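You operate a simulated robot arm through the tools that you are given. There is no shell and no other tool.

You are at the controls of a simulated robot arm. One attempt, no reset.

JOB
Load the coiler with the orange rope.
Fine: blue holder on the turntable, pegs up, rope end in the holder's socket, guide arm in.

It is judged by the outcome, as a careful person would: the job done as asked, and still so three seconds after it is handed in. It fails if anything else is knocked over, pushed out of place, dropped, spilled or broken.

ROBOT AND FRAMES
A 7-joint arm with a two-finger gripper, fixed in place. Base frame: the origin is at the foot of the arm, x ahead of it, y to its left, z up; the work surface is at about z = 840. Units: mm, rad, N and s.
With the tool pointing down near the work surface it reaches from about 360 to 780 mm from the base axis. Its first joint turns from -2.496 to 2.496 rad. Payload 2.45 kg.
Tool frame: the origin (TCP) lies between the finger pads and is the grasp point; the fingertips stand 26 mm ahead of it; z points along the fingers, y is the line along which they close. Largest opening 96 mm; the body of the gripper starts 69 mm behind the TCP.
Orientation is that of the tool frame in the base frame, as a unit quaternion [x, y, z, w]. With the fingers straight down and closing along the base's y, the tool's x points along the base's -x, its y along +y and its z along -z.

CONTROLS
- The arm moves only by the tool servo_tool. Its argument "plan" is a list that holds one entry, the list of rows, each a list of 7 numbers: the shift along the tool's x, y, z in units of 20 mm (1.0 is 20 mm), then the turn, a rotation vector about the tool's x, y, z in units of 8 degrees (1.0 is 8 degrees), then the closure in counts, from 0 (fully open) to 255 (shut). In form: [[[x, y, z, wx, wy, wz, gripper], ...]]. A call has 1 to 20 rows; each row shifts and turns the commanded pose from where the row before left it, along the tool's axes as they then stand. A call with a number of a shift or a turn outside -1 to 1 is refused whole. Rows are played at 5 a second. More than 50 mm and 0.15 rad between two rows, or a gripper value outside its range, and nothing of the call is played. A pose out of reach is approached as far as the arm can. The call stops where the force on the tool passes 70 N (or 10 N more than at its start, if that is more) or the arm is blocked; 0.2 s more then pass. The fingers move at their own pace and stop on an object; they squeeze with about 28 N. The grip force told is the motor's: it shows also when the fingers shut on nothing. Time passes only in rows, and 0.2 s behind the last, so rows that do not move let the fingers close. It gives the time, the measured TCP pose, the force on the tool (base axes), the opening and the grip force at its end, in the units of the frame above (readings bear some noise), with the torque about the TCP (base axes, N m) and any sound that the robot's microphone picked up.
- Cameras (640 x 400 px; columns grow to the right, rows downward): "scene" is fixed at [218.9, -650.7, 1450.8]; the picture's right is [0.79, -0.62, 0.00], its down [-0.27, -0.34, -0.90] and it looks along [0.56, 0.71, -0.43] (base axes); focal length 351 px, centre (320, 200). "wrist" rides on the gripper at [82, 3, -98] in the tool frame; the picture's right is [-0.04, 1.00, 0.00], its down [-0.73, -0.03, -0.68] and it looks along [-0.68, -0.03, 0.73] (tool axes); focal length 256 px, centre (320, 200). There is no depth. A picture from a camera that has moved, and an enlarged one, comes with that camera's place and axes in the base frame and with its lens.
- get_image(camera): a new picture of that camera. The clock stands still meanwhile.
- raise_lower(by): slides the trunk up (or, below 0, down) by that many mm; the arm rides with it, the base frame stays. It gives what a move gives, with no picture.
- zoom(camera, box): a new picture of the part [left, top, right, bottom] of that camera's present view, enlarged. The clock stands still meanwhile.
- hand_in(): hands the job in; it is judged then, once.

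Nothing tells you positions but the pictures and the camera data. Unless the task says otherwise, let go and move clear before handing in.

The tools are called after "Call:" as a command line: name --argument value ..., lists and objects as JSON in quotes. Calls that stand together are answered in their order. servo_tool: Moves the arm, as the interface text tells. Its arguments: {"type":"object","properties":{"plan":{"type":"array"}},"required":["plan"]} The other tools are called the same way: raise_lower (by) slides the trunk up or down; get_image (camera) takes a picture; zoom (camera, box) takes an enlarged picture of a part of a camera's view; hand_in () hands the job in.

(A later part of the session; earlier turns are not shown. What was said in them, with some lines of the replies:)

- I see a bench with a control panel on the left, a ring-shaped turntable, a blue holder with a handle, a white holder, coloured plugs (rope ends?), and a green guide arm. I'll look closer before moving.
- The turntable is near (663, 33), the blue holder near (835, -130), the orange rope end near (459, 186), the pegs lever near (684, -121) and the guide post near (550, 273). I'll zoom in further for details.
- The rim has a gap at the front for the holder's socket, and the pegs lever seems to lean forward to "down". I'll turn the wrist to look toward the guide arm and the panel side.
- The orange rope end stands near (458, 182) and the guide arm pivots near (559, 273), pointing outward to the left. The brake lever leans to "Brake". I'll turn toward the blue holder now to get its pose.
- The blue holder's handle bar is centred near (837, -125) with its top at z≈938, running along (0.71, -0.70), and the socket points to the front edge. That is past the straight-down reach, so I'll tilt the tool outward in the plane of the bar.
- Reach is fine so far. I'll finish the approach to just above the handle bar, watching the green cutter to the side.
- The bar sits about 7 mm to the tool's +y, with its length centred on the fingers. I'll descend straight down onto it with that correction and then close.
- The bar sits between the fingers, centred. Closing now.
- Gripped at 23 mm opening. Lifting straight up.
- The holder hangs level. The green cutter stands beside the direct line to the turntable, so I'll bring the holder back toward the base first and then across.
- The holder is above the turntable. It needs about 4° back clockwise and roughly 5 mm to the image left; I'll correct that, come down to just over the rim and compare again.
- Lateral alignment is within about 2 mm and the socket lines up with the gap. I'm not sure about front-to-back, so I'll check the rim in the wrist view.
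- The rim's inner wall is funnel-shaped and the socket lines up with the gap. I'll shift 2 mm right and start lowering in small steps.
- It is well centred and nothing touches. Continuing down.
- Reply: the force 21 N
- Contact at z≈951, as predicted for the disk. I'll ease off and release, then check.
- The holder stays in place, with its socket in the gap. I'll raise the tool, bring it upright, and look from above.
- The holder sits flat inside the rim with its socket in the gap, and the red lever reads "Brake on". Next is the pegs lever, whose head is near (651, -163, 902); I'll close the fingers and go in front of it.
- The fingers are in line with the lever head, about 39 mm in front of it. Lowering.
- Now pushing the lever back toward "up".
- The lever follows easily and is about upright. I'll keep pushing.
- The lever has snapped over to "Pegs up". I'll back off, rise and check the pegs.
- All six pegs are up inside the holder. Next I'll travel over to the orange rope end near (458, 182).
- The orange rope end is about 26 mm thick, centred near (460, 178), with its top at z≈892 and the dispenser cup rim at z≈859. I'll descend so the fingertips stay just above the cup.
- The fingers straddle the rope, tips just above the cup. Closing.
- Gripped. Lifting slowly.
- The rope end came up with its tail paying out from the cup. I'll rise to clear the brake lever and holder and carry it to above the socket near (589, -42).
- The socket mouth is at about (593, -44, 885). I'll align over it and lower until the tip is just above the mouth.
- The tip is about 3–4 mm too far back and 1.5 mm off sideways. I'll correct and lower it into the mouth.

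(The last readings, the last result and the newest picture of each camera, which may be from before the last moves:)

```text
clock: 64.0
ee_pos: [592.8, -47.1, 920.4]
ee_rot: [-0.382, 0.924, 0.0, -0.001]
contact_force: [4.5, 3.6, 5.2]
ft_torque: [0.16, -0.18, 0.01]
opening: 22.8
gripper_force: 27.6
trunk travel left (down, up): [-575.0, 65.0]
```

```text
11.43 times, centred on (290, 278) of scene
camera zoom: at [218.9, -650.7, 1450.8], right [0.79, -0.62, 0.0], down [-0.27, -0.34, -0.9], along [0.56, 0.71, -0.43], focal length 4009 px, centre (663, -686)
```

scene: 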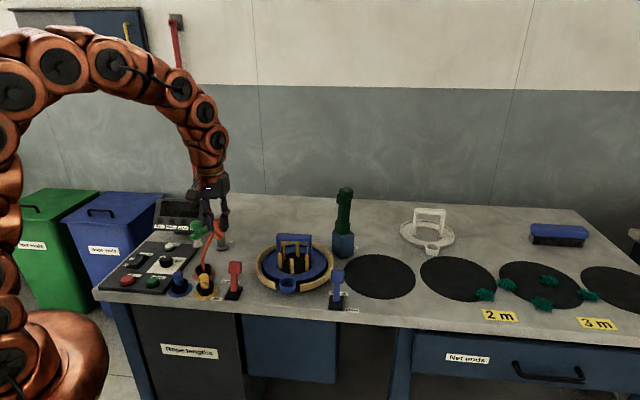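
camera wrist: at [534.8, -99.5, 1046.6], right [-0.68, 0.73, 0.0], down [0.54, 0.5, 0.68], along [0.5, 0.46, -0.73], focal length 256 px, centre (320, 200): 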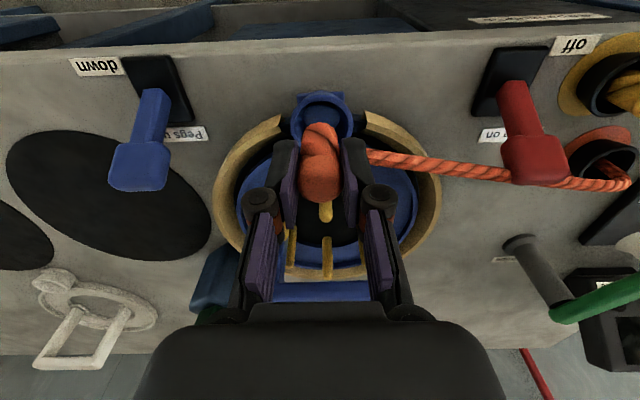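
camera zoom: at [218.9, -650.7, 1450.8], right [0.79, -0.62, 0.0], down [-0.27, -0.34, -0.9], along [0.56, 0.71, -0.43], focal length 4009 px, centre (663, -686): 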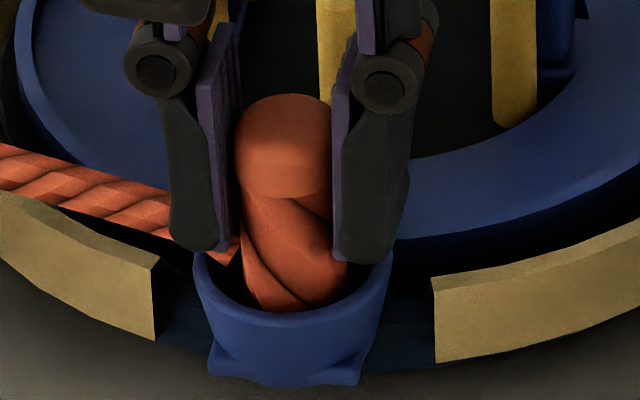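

The front funnel wall is pushing back lightly, so I'll shift the tip 2.5 mm back and continue down.

Call:
servo_tool --plan '[[[-0.12, 0, 0, 0, 0, 0, 255], [0, 0, 0.15, 0, 0, 0, 255], [0, 0, 0, 0, 0, 0, 255]]]'

Call:
zoom --camera "scene" --box '[270, 260, 310, 295]'

Call:
zoom --camera "wrist" --box '[270, 75, 370, 165]'

```text
clock: 64.8
ee_pos: [592.8, -44.0, 916.5]
ee_rot: [-0.383, 0.924, 0.0, 0.001]
contact_force: [-0.9, 0.1, -0.3]
ft_torque: [0.02, 0.0, -0.03]
opening: 22.6
gripper_force: 28.1
trunk travel left (down, up): [-575.0, 65.0]
```

```text
11.43 times, centred on (290, 278) of scene
camera zoom: at [218.9, -650.7, 1450.8], right [0.79, -0.62, 0.0], down [-0.27, -0.34, -0.9], along [0.56, 0.71, -0.43], focal length 4009 px, centre (663, -686)
```

zoom: 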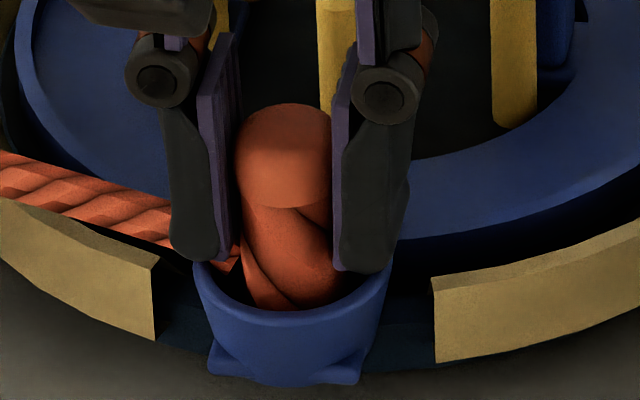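

```text
4.44 times, centred on (320, 120) of wrist
camera zoom: at [534.1, -99.1, 1015.5], right [-0.68, 0.73, 0.0], down [0.54, 0.5, 0.68], along [0.5, 0.46, -0.73], focal length 1138 px, centre (320, 556)
```

zoom: 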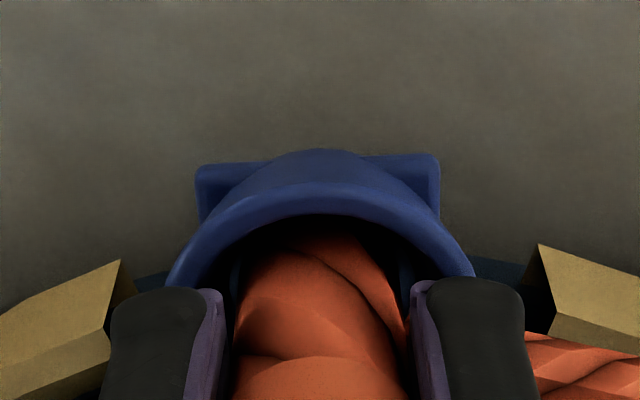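

Force is back to zero and the tip is going in. A little further down.

Call:
servo_tool --plan '[[[0, 0, 0.15, 0, 0, 0, 255], [0, 0, 0.1, 0, 0, 0, 255], [0, 0, 0, 0, 0, 0, 255]]]'

Call:
zoom --camera "scene" --box '[270, 260, 310, 295]'

```text
clock: 65.6
ee_pos: [594.4, -44.1, 913.7]
ee_rot: [-0.383, 0.924, -0.001, 0.001]
contact_force: [-0.5, -4.1, 33.0]
ft_torque: [-0.18, 0.01, -0.02]
opening: 22.8
gripper_force: 28.3
trunk travel left (down, up): [-575.0, 65.0]
```

```text
11.43 times, centred on (290, 278) of scene
camera zoom: at [218.9, -650.7, 1450.8], right [0.79, -0.62, 0.0], down [-0.27, -0.34, -0.9], along [0.56, 0.71, -0.43], focal length 4009 px, centre (663, -686)
```

zoom: 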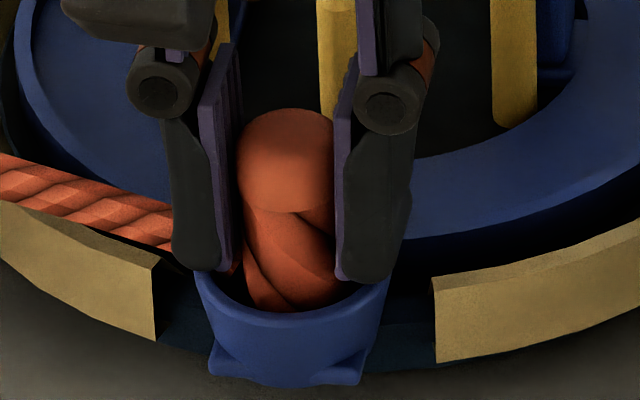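

Contact, either on the socket floor or a finger on the rim. I'll ease up 2 mm, open a little and see whether the tip stays seated.

Call:
servo_tool --plan '[[[0, 0, -0.1, 0, 0, 0, 255], [0, 0, 0, 0, 0, 0, 200], [0, 0, 0, 0, 0, 0, 170], [0, 0, 0, 0, 0, 0, 150], [0, 0, 0, 0, 0, 0, 150]]]'

Call:
zoom --camera "scene" --box '[260, 250, 310, 295]'

Call:
zoom --camera "wrist" --box '[250, 75, 390, 215]'

```text
clock: 66.8
ee_pos: [594.7, -43.8, 914.3]
ee_rot: [-0.383, 0.924, 0.0, 0.0]
contact_force: [0.5, -0.7, 0.6]
ft_torque: [0.01, 0.0, 0.0]
opening: 39.5
gripper_force: 0.0
trunk travel left (down, up): [-575.0, 65.0]
```

```text
8.89 times, centred on (285, 272) of scene
camera zoom: at [218.9, -650.7, 1450.8], right [0.79, -0.62, 0.0], down [-0.27, -0.34, -0.9], along [0.56, 0.71, -0.43], focal length 3118 px, centre (631, -444)
```

zoom: 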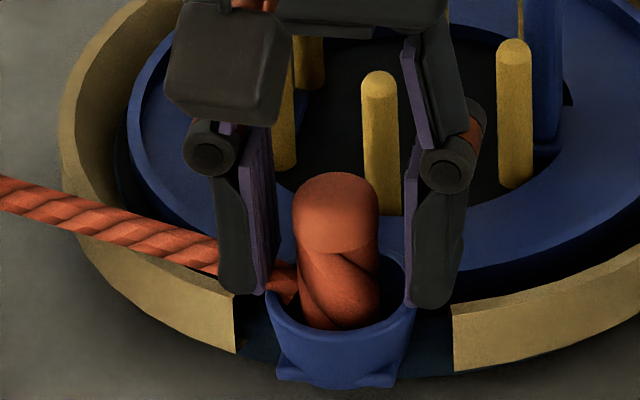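

```text
2.86 times, centred on (320, 145) of wrist
camera zoom: at [534.5, -98.4, 1012.2], right [-0.68, 0.73, 0.0], down [0.54, 0.5, 0.68], along [0.5, 0.46, -0.73], focal length 731 px, centre (320, 357)
```

zoom: 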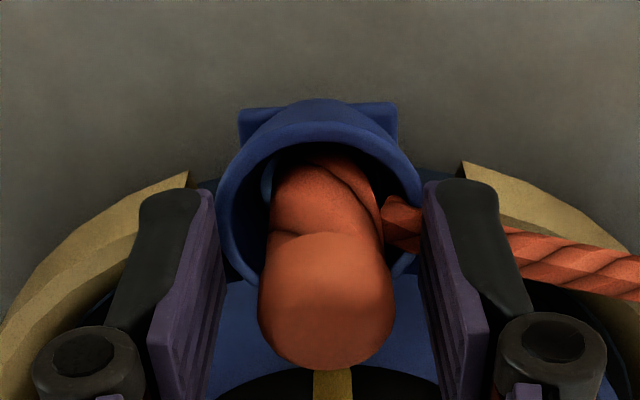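

The rope end stands in the socket. Lifting the open fingers straight up in small steps.

Call:
servo_tool --plan '[[[0, 0, -0.2, 0, 0, 0, 140], [0, 0, -0.3, 0, 0, 0, 140], [0, 0, -0.5, 0, 0, 0, 140], [0, 0, -0.5, 0, 0, 0, 140], [0, 0, 0, 0, 0, 0, 140]]]'

Call:
zoom --camera "scene" --box '[260, 240, 320, 295]'

```text
clock: 68.0
ee_pos: [594.8, -42.3, 944.1]
ee_rot: [-0.382, 0.924, 0.0, 0.0]
contact_force: [0.3, 0.4, 0.0]
ft_torque: [0.0, 0.01, -0.01]
opening: 43.3
gripper_force: 0.0
trunk travel left (down, up): [-575.0, 65.0]
```

```text
7.27 times, centred on (290, 268) of scene
camera zoom: at [218.9, -650.7, 1450.8], right [0.79, -0.62, 0.0], down [-0.27, -0.34, -0.9], along [0.56, 0.71, -0.43], focal length 2551 px, centre (538, -291)
```

zoom: 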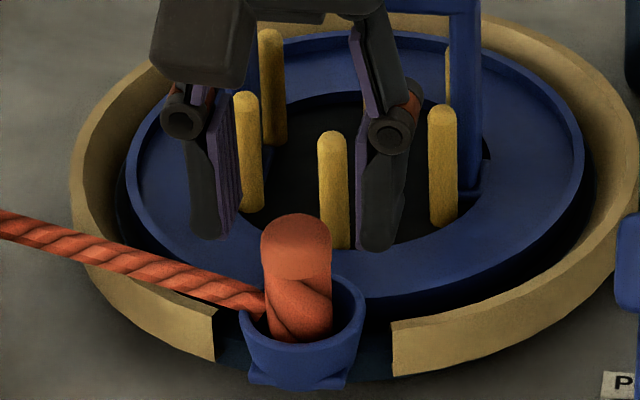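

The rope end is seated and its tail pays out freely. Next I'll rise, check the layout, and go to the guide arm's knob near (480, 244, 960).

Call:
servo_tool --plan '[[[0, 0, -0.97, 0, 0, 0, 140], [0, 0, -0.97, 0, 0, 0, 140], [0, 0, -0.97, 0, 0, 0, 140], [0, 0, -0.97, 0, 0, 0, 140], [0, 0, -0.97, 0, 0, 0, 140], [0, 0, -0.97, 0, 0, 0, 140], [0, 0, 0, 0, 0, 0.78, 95], [0, 0, 0, 0, 0, 0.78, 95], [0, 0, 0, 0, 0, 0.78, 95], [0, 0, 0, 0, 0, 0.78, 95], [0, 0, 0, 0, 0, 0, 95]]]'

Call:
servo_tool --plan '[[[0.029, 0.907, 0, 0, 0, 0, 95], [0.029, 0.907, 0, 0, 0, 0, 95], [0.029, 0.907, 0, 0, 0, 0, 95], [0.029, 0.907, 0, 0, 0, 0, 95], [0.029, 0.907, 0, 0, 0, 0, 95], [0.029, 0.907, 0, 0, 0, 0, 95], [0.029, 0.907, 0, 0, 0, 0, 95], [0.029, 0.907, 0, 0, 0, 0, 95], [0.029, 0.907, 0, 0, 0, 0, 95], [0.029, 0.907, 0, 0, 0, 0, 95], [0.029, 0.907, 0, 0, 0, 0, 95], [0, 0, 0, 0, 0, 0, 95]]]'

Call:
get_image --camera "wrist"

Call:
get_image --camera "scene"

```text
clock: 70.4
ee_pos: [594.5, -42.9, 1062.8]
ee_rot: [-0.174, 0.985, 0.0, 0.001]
contact_force: [-0.3, 0.0, -0.4]
ft_torque: [-0.01, -0.02, -0.04]
opening: 59.9
gripper_force: 0.0
trunk travel left (down, up): [-575.0, 65.0]
```

```text
clock: 73.0
ee_pos: [519.8, 142.4, 1061.2]
ee_rot: [-0.174, 0.985, 0.0, 0.0]
contact_force: [0.1, -0.3, -0.1]
ft_torque: [0.01, 0.03, 0.03]
opening: 60.1
gripper_force: 0.1
trunk travel left (down, up): [-575.0, 65.0]
```

```text
taken
camera wrist: at [442.3, 117.6, 1158.3], right [-0.3, 0.95, 0.0], down [0.7, 0.22, 0.68], along [0.65, 0.21, -0.73], focal length 256 px, centre (320, 200)
```

wrist: 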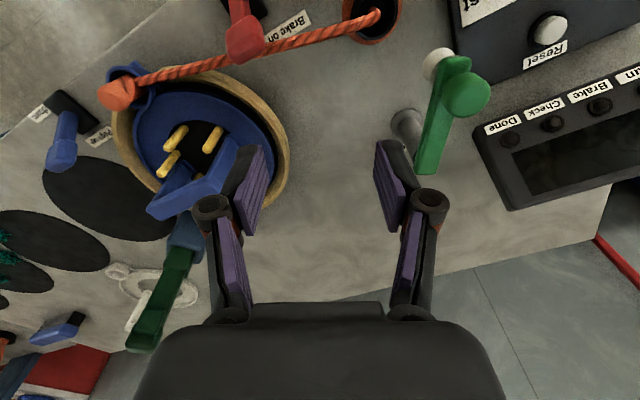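

```text
taken
```

scene: 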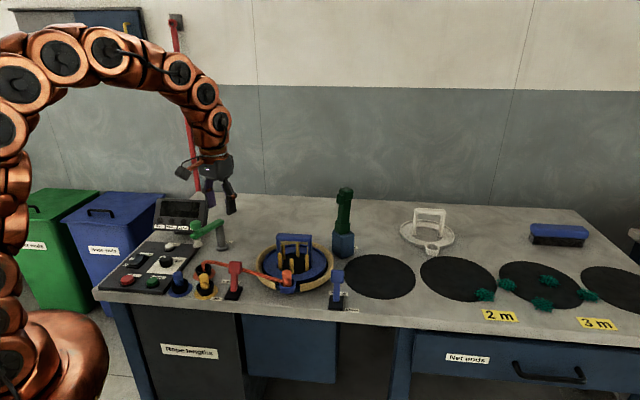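

Call:
zoom --camera "wrist" --box '[370, 20, 520, 200]'

Call:
zoom --camera "wrist" --box '[80, 20, 300, 220]'

Call:
zoom --camera "scene" --box '[180, 205, 340, 310]'

```text
2.22 times, centred on (445, 110) of wrist
camera zoom: at [442.3, 117.6, 1158.3], right [-0.3, 0.95, 0.0], down [0.7, 0.22, 0.68], along [0.65, 0.21, -0.73], focal length 569 px, centre (42, 400)
```

zoom: 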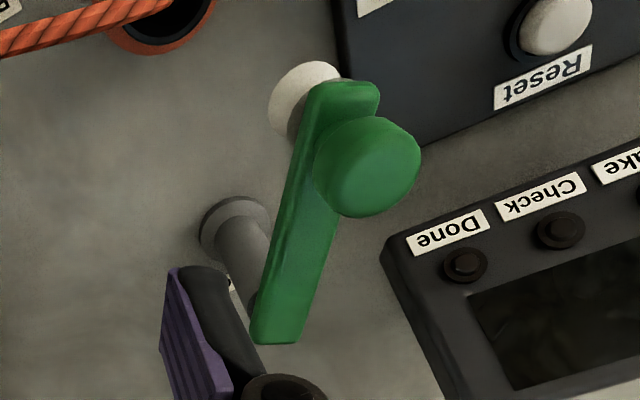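

```text
2.00 times, centred on (190, 120) of wrist
camera zoom: at [442.3, 117.6, 1158.3], right [-0.3, 0.95, 0.0], down [0.7, 0.22, 0.68], along [0.65, 0.21, -0.73], focal length 512 px, centre (580, 360)
```

zoom: 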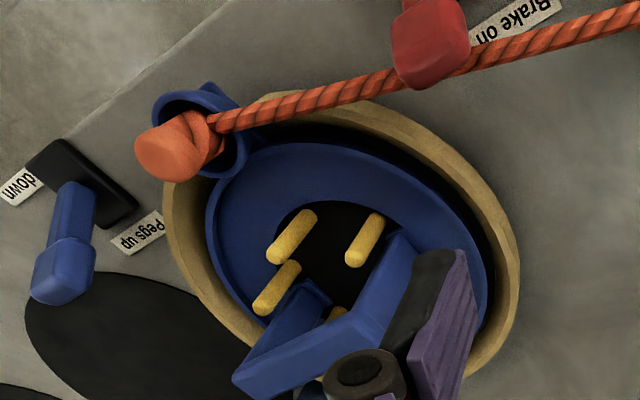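

```text
3.81 times, centred on (260, 258) of scene
camera zoom: at [218.9, -650.7, 1450.8], right [0.79, -0.62, 0.0], down [-0.27, -0.34, -0.9], along [0.56, 0.71, -0.43], focal length 1336 px, centre (549, -19)
```

zoom: 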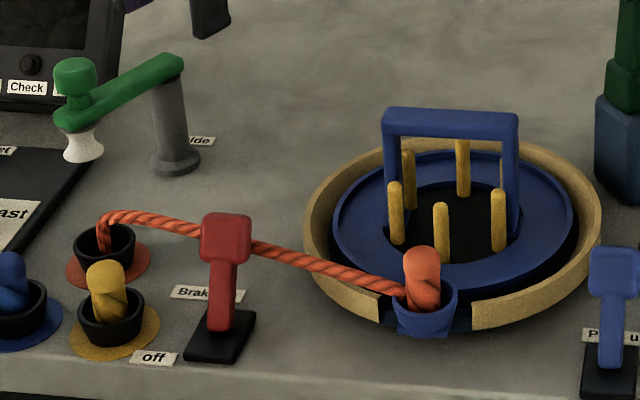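

The knob is at about (481, 244) and the pivot at (558, 275), with radius 83. I'll go over the knob and lower the fingers around it.

Call:
servo_tool --plan '[[[0.0125, 0.911, 0, 0, 0, 0, 95], [0.0125, 0.911, 0, 0, 0, 0, 95], [0.0125, 0.911, 0, 0, 0, 0, 95], [0.0125, 0.911, 0, 0, 0, 0, 95], [0.0125, 0.911, 0, 0, 0, 0, 95], [0.0125, 0.911, 0, 0, 0, 0, 95], [0, 0, 0.8, 0, 0, 0, 95], [0, 0, 0.8, 0, 0, 0, 95], [0, 0, 0.8, 0, 0, 0, 95], [0, 0, 0, 0, 0, 0, 95]]]'

Call:
get_image --camera "wrist"

Call:
zoom --camera "scene" --box '[150, 170, 260, 260]'

```text
clock: 75.2
ee_pos: [481.5, 243.0, 1013.4]
ee_rot: [-0.174, 0.985, 0.0, 0.0]
contact_force: [-0.9, -0.7, -0.4]
ft_torque: [-0.01, -0.03, 0.02]
opening: 60.1
gripper_force: 0.1
trunk travel left (down, up): [-575.0, 65.0]
```

```text
taken
camera wrist: at [403.9, 219.4, 1111.2], right [-0.3, 0.95, 0.0], down [0.7, 0.22, 0.68], along [0.65, 0.21, -0.73], focal length 256 px, centre (320, 200)
```

wrist: 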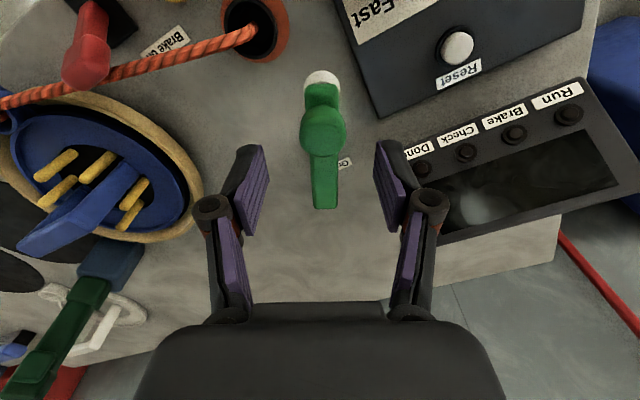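

```text
4.44 times, centred on (205, 215) of scene
camera zoom: at [218.9, -650.7, 1450.8], right [0.79, -0.62, 0.0], down [-0.27, -0.34, -0.9], along [0.56, 0.71, -0.43], focal length 1559 px, centre (831, 133)
```

zoom: 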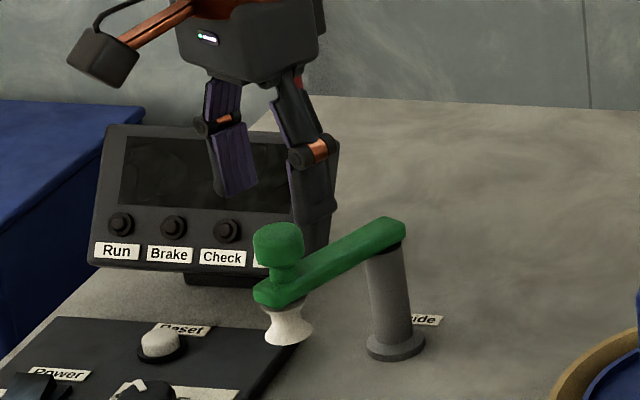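

Call:
servo_tool --plan '[[[0.1, 0, 0.7, 0, 0, 0, 95], [0, 0, 0.7, 0, 0, 0, 95], [0, 0, 0.7, 0, 0, 0, 95], [0, 0, 0.65, 0, 0, 0, 95], [0, 0, 0, 0, 0, 0, 95]]]'

Call:
zoom --camera "scene" --box '[150, 170, 260, 260]'

Call:
get_image --camera "wrist"

```text
clock: 76.4
ee_pos: [478.9, 243.2, 957.1]
ee_rot: [-0.174, 0.985, 0.0, 0.001]
contact_force: [-0.2, 0.5, -1.1]
ft_torque: [-0.01, 0.01, 0.0]
opening: 60.5
gripper_force: 0.0
trunk travel left (down, up): [-575.0, 65.0]
```

```text
4.44 times, centred on (205, 215) of scene
camera zoom: at [218.9, -650.7, 1450.8], right [0.79, -0.62, 0.0], down [-0.27, -0.34, -0.9], along [0.56, 0.71, -0.43], focal length 1559 px, centre (831, 133)
```

zoom: 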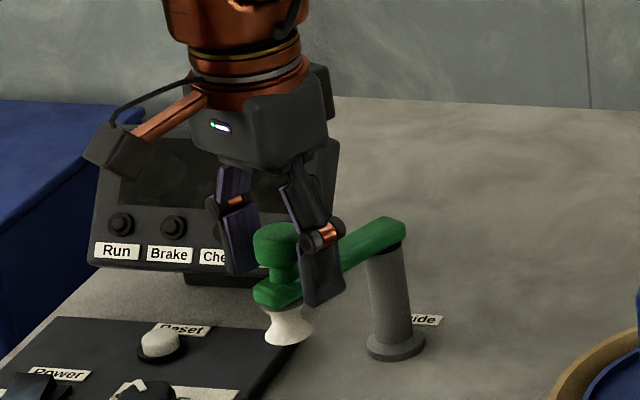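

```text
taken
camera wrist: at [401.5, 219.1, 1054.8], right [-0.3, 0.95, 0.0], down [0.7, 0.22, 0.68], along [0.65, 0.21, -0.73], focal length 256 px, centre (320, 200)
```

wrist: 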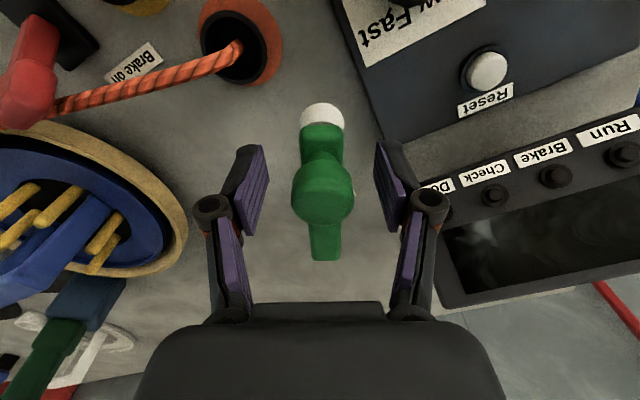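

The knob is centred between the fingers. I'll close to a loose cage around it and begin swinging the arm along its arc toward the turntable.

Call:
servo_tool --plan '[[[0, 0, 0, 0, 0, 0, 149], [0, 0, 0, 0, 0, 0, 149], [-0.0104, -0.2977, 0, 0, 0, -0.5, 149], [-0.0104, -0.2977, 0, 0, 0, -0.5, 149], [-0.0104, -0.2977, 0, 0, 0, -0.5, 149], [-0.0104, -0.2977, 0, 0, 0, -0.5, 149], [0, 0, 0, 0, 0, 0, 149]]]'

Call:
get_image --camera "wrist"

Call:
zoom --camera "scene" --box '[150, 170, 260, 260]'

```text
clock: 78.0
ee_pos: [490.5, 221.6, 958.0]
ee_rot: [-0.31, 0.951, 0.0, 0.0]
contact_force: [-0.4, 0.1, -0.4]
ft_torque: [0.0, 0.03, -0.02]
opening: 40.2
gripper_force: 0.5
trunk travel left (down, up): [-575.0, 65.0]
```

```text
taken
camera wrist: at [423.1, 176.7, 1055.5], right [-0.56, 0.83, 0.0], down [0.61, 0.41, 0.68], along [0.56, 0.38, -0.73], focal length 256 px, centre (320, 200)
```

wrist: 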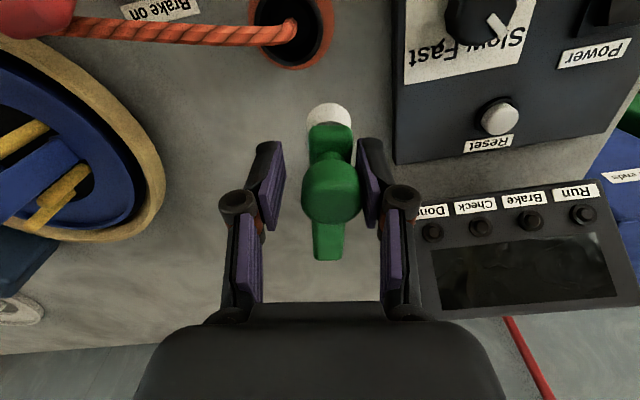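

```text
4.44 times, centred on (205, 215) of scene
camera zoom: at [218.9, -650.7, 1450.8], right [0.79, -0.62, 0.0], down [-0.27, -0.34, -0.9], along [0.56, 0.71, -0.43], focal length 1559 px, centre (831, 133)
```

zoom: 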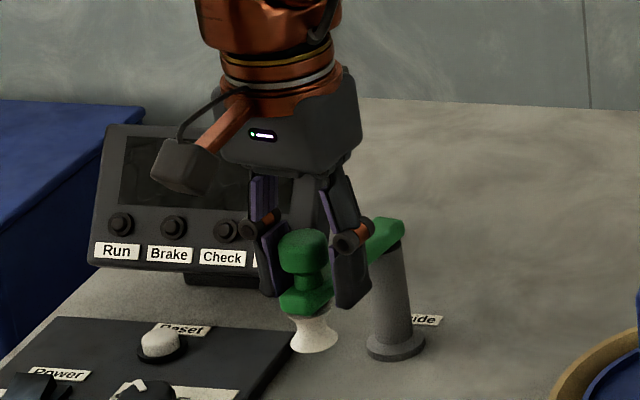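

The arm swings freely this way. Continuing the arc.

Call:
servo_tool --plan '[[[-0.0104, -0.2977, 0, 0, 0, -0.5, 149], [-0.0104, -0.2977, 0, 0, 0, -0.5, 149], [-0.0104, -0.2977, 0, 0, 0, -0.5, 149], [-0.0104, -0.2977, 0, 0, 0, -0.5, 149], [-0.0104, -0.2977, 0, 0, 0, -0.5, 149], [-0.0104, -0.2977, 0, 0, 0, -0.5, 149], [-0.0104, -0.2977, 0, 0, 0, -0.5, 149], [-0.0104, -0.2977, 0, 0, 0, -0.5, 149], [0, 0, 0, 0, 0, 0, 149]]]'

Call:
get_image --camera "wrist"

Call:
zoom --camera "scene" --box '[150, 170, 350, 310]'

```text
clock: 80.0
ee_pos: [528.6, 191.4, 957.7]
ee_rot: [-0.56, 0.829, 0.0, 0.001]
contact_force: [0.2, -0.4, -0.3]
ft_torque: [-0.01, -0.01, 0.01]
opening: 40.0
gripper_force: 0.1
trunk travel left (down, up): [-575.0, 65.0]
```

```text
taken
camera wrist: at [494.8, 118.1, 1055.3], right [-0.91, 0.41, 0.0], down [0.3, 0.67, 0.68], along [0.28, 0.62, -0.73], focal length 256 px, centre (320, 200)
```

wrist: 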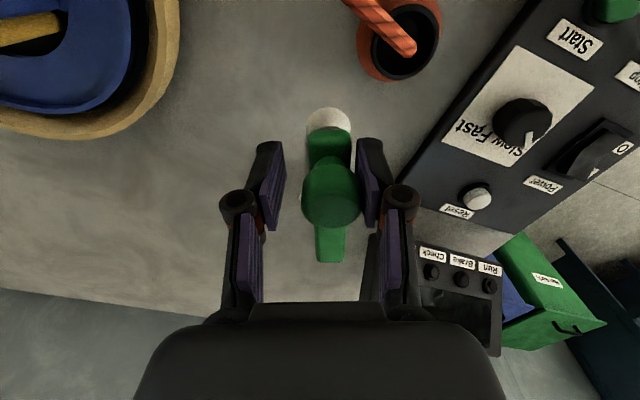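

```text
2.86 times, centred on (250, 240) of scene
camera zoom: at [218.9, -650.7, 1450.8], right [0.79, -0.62, 0.0], down [-0.27, -0.34, -0.9], along [0.56, 0.71, -0.43], focal length 1002 px, centre (520, 86)
```

zoom: 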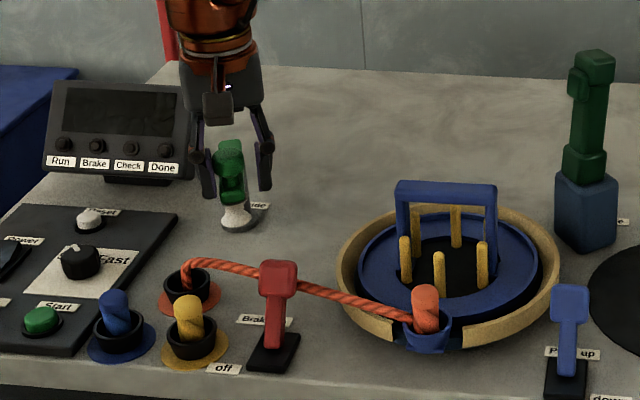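

Call:
servo_tool --plan '[[[-0.0104, -0.2977, 0, 0, 0, -0.5, 149], [-0.0104, -0.2977, 0, 0, 0, -0.5, 149], [-0.0104, -0.2977, 0, 0, 0, -0.5, 149], [-0.0104, -0.2977, 0, 0, 0, -0.5, 149], [-0.0104, -0.2977, 0, 0, 0, -0.5, 149], [0, 0, 0, 0, 0, 0, 149]]]'

Call:
get_image --camera "wrist"

Call:
zoom --camera "scene" --box '[150, 170, 350, 310]'

```text
clock: 81.4
ee_pos: [556.8, 186.2, 957.1]
ee_rot: [-0.695, 0.719, 0.0, 0.0]
contact_force: [0.2, 0.3, 0.6]
ft_torque: [0.02, -0.01, 0.01]
opening: 40.1
gripper_force: 0.0
trunk travel left (down, up): [-575.0, 65.0]
```

```text
taken
camera wrist: at [551.4, 105.5, 1055.2], right [-1.0, 0.07, 0.0], down [0.05, 0.73, 0.68], along [0.05, 0.68, -0.73], focal length 256 px, centre (320, 200)
```

wrist: 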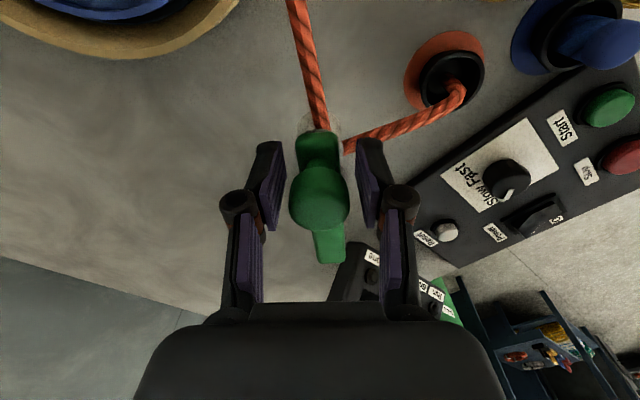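

```text
2.86 times, centred on (250, 240) of scene
camera zoom: at [218.9, -650.7, 1450.8], right [0.79, -0.62, 0.0], down [-0.27, -0.34, -0.9], along [0.56, 0.71, -0.43], focal length 1002 px, centre (520, 86)
```

zoom: 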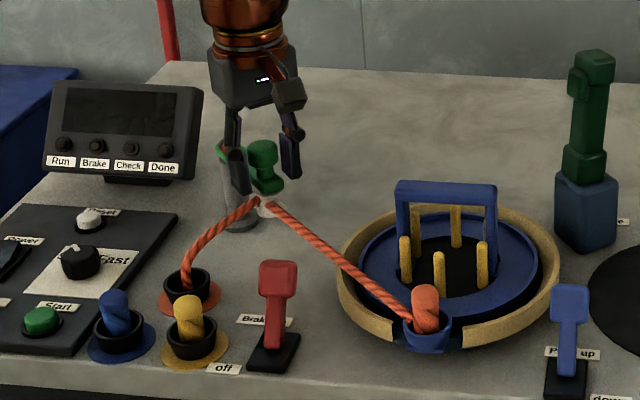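

The rope now runs over the guide roller, so the arm has come in far enough to catch it. I'll continue gently to find the end of its travel.

Call:
servo_tool --plan '[[[-0.0104, -0.2977, 0, 0, 0, -0.5, 149], [-0.0104, -0.2977, 0, 0, 0, -0.5, 149], [0, 0, 0, 0, 0, 0, 149]]]'

Call:
get_image --camera "wrist"

Call:
zoom --camera "scene" --box '[190, 190, 320, 300]'

```text
clock: 82.2
ee_pos: [567.5, 187.1, 957.6]
ee_rot: [0.744, -0.668, 0.0, 0.0]
contact_force: [-13.3, 1.9, -2.1]
ft_torque: [0.0, -0.05, -0.02]
opening: 47.8
gripper_force: 6.0
trunk travel left (down, up): [-575.0, 65.0]
```

```text
taken
camera wrist: at [574.3, 106.0, 1055.1], right [-1.0, -0.07, 0.0], down [-0.05, 0.73, 0.68], along [-0.05, 0.68, -0.73], focal length 256 px, centre (320, 200)
```

wrist: 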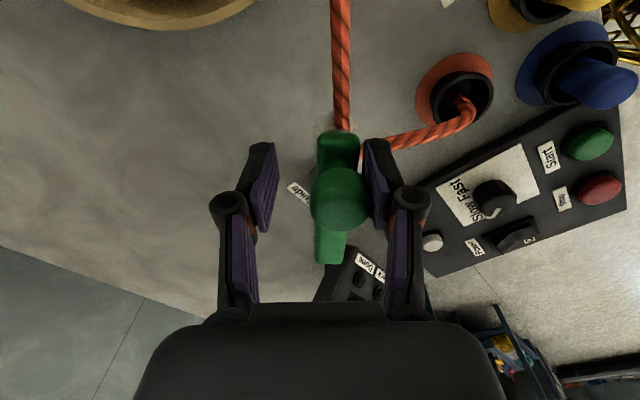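

```text
3.64 times, centred on (255, 245) of scene
camera zoom: at [218.9, -650.7, 1450.8], right [0.79, -0.62, 0.0], down [-0.27, -0.34, -0.9], along [0.56, 0.71, -0.43], focal length 1276 px, centre (556, 36)
```

zoom: 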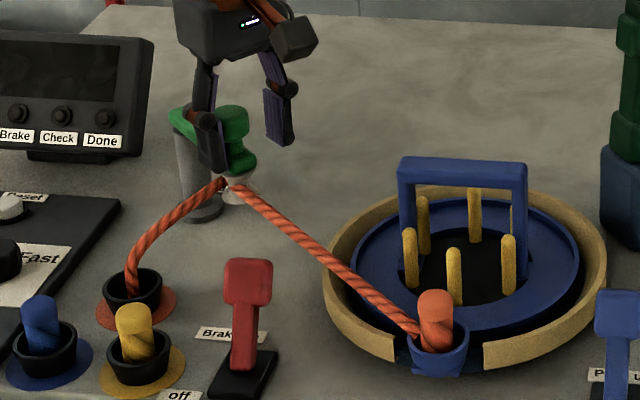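

A firm stop, about 13 N, so the guide arm is fully in. I'll ease off, open and rise clear.

Call:
servo_tool --plan '[[[0, 0.25, 0, 0, 0, 0, 140], [0, 0.1, 0, 0, 0, 0, 95], [0, 0, 0, 0, 0, 0, 95], [0, 0, -0.5, 0, 0, 0, 95], [0, 0, -0.8, 0, 0, 0, 95], [0, 0, -0.8, 0, 0, 0, 95], [0, 0, -0.8, 0, 0, 0, 95], [0, 0, -0.8, 0, 0, 0, 95], [0, 0, -0.8, 0, 0, 0, 95], [0, 0, -0.8, 0, 0, 0, 95], [0, 0, -0.8, 0, 0, 0, 95], [0, 0, 0, 0, 0, 0, 95]]]'

Call:
get_image --camera "wrist"

Call:
get_image --camera "scene"

Call:
zoom --camera "scene" --box '[180, 195, 360, 310]'

```text
clock: 84.8
ee_pos: [561.1, 184.0, 1080.3]
ee_rot: [0.743, -0.669, -0.001, 0.0]
contact_force: [0.2, -0.5, -0.3]
ft_torque: [0.0, 0.0, -0.01]
opening: 60.0
gripper_force: 0.2
trunk travel left (down, up): [-575.0, 65.0]
```

```text
taken
camera wrist: at [568.0, 103.3, 1178.6], right [-1.0, -0.07, 0.0], down [-0.05, 0.73, 0.68], along [-0.04, 0.68, -0.73], focal length 256 px, centre (320, 200)
```

wrist: 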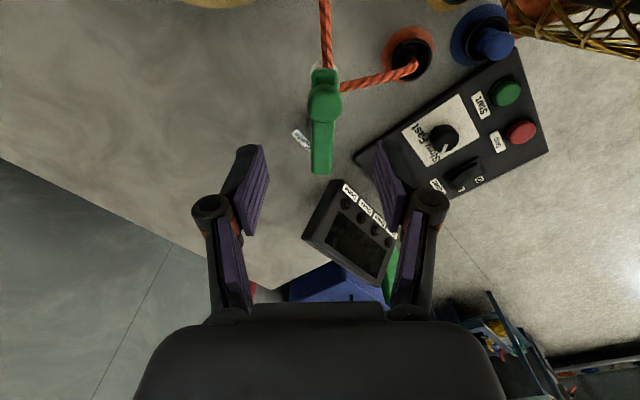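

```text
taken
```

scene: 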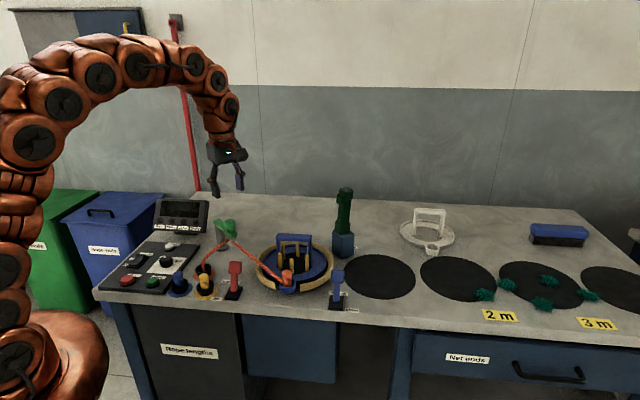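

```text
3.48 times, centred on (270, 252) of scene
camera zoom: at [218.9, -650.7, 1450.8], right [0.79, -0.62, 0.0], down [-0.27, -0.34, -0.9], along [0.56, 0.71, -0.43], focal length 1220 px, centre (494, 17)
```

zoom: 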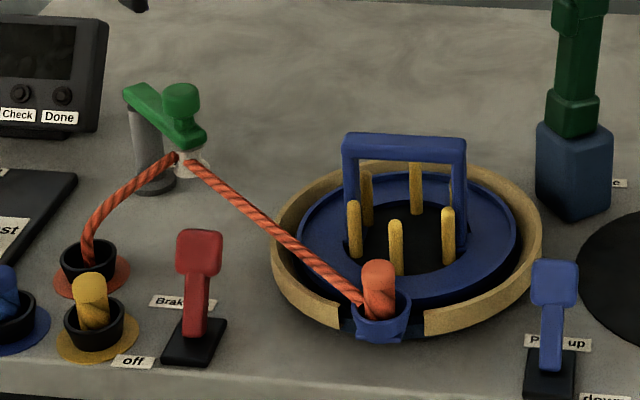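

Everything appears in place. A last close check of the holder and socket before handing in.

Call:
zoom --camera "scene" --box '[250, 220, 350, 300]'

Call:
servo_tool --plan '[[[0, 0, -0.8, 0, 0, 0.9, 95], [0, 0, -0.8, 0, 0, 0.9, 95], [0, 0, 0, 0, 0, 0.9, 95], [0, 0, 0, 0, 0, 0.9, 95], [0, 0, 0, 0, 0, 0.9, 95], [0, 0, 0, 0, 0, 0.9, 95], [0, 0, 0, 0, 0, 0.9, 95], [0, 0, 0, 0, 0, 0.9, 95], [0, 0, 0, 0, 0, 0.9, 95], [0, 0, 0, 0, 0, 0.9, 95], [0, 0, 0, 0, 0, 0.9, 95], [0, 0, 0, 0, 0, 0.9, 95], [0, 0, 0, 0, 0, 0.9, 95], [0, 0, 0, 0, 0, 0.9, 95], [0, 0, 0, 0, 0, 0.9, 95], [0, 0, 0, 0, 0, 0.9, 95], [0, 0, 0, 0, 0, 0, 95]]]'

Call:
get_image --camera "wrist"

```text
5.00 times, centred on (300, 260) of scene
camera zoom: at [218.9, -650.7, 1450.8], right [0.79, -0.62, 0.0], down [-0.27, -0.34, -0.9], along [0.56, 0.71, -0.43], focal length 1754 px, centre (420, -100)
```

zoom: 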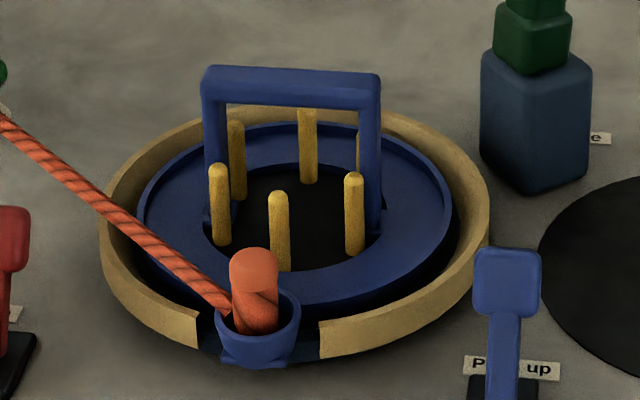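

```text
clock: 88.4
ee_pos: [562.1, 185.4, 1113.2]
ee_rot: [0.167, 0.986, 0.0, -0.001]
contact_force: [-0.9, 0.7, -0.8]
ft_torque: [-0.02, -0.03, 0.0]
opening: 59.9
gripper_force: 0.0
trunk travel left (down, up): [-575.0, 65.0]
```

```text
taken
camera wrist: at [486.4, 216.5, 1209.8], right [0.37, 0.93, 0.0], down [0.68, -0.27, 0.68], along [0.63, -0.25, -0.73], focal length 256 px, centre (320, 200)
```

wrist: 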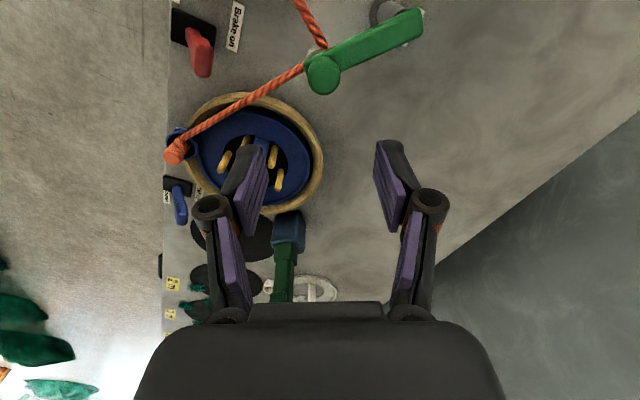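

The blue holder is seated with its socket in the gap, the pegs are up, and the orange rope end is in the socket. The guide arm is at its inner stop with the rope over its roller, and nothing else has moved. The gripper is clear, so I'm handing in.

Call:
hand_in

```text
The job is handed in.
```

The coiler is loaded with the orange rope, and the job is handed in; no verdict came back with it.

- **Holder:** the blue holder is on the turntable, centred inside the rim, with its socket in the gap at the front.
- **Pegs:** the lever is over to "Pegs up" and all six pegs are standing inside the holder.
- **Rope:** the orange rope end is standing upright in the holder's socket, with its tail running back to its dispenser.
- **Guide arm:** it is swung in to its stop, and the rope now runs over its roller.

I left the brake, the power and everything else on the bench as they were. In the last pictures nothing else had moved. The gripper was open and clear when I handed in.
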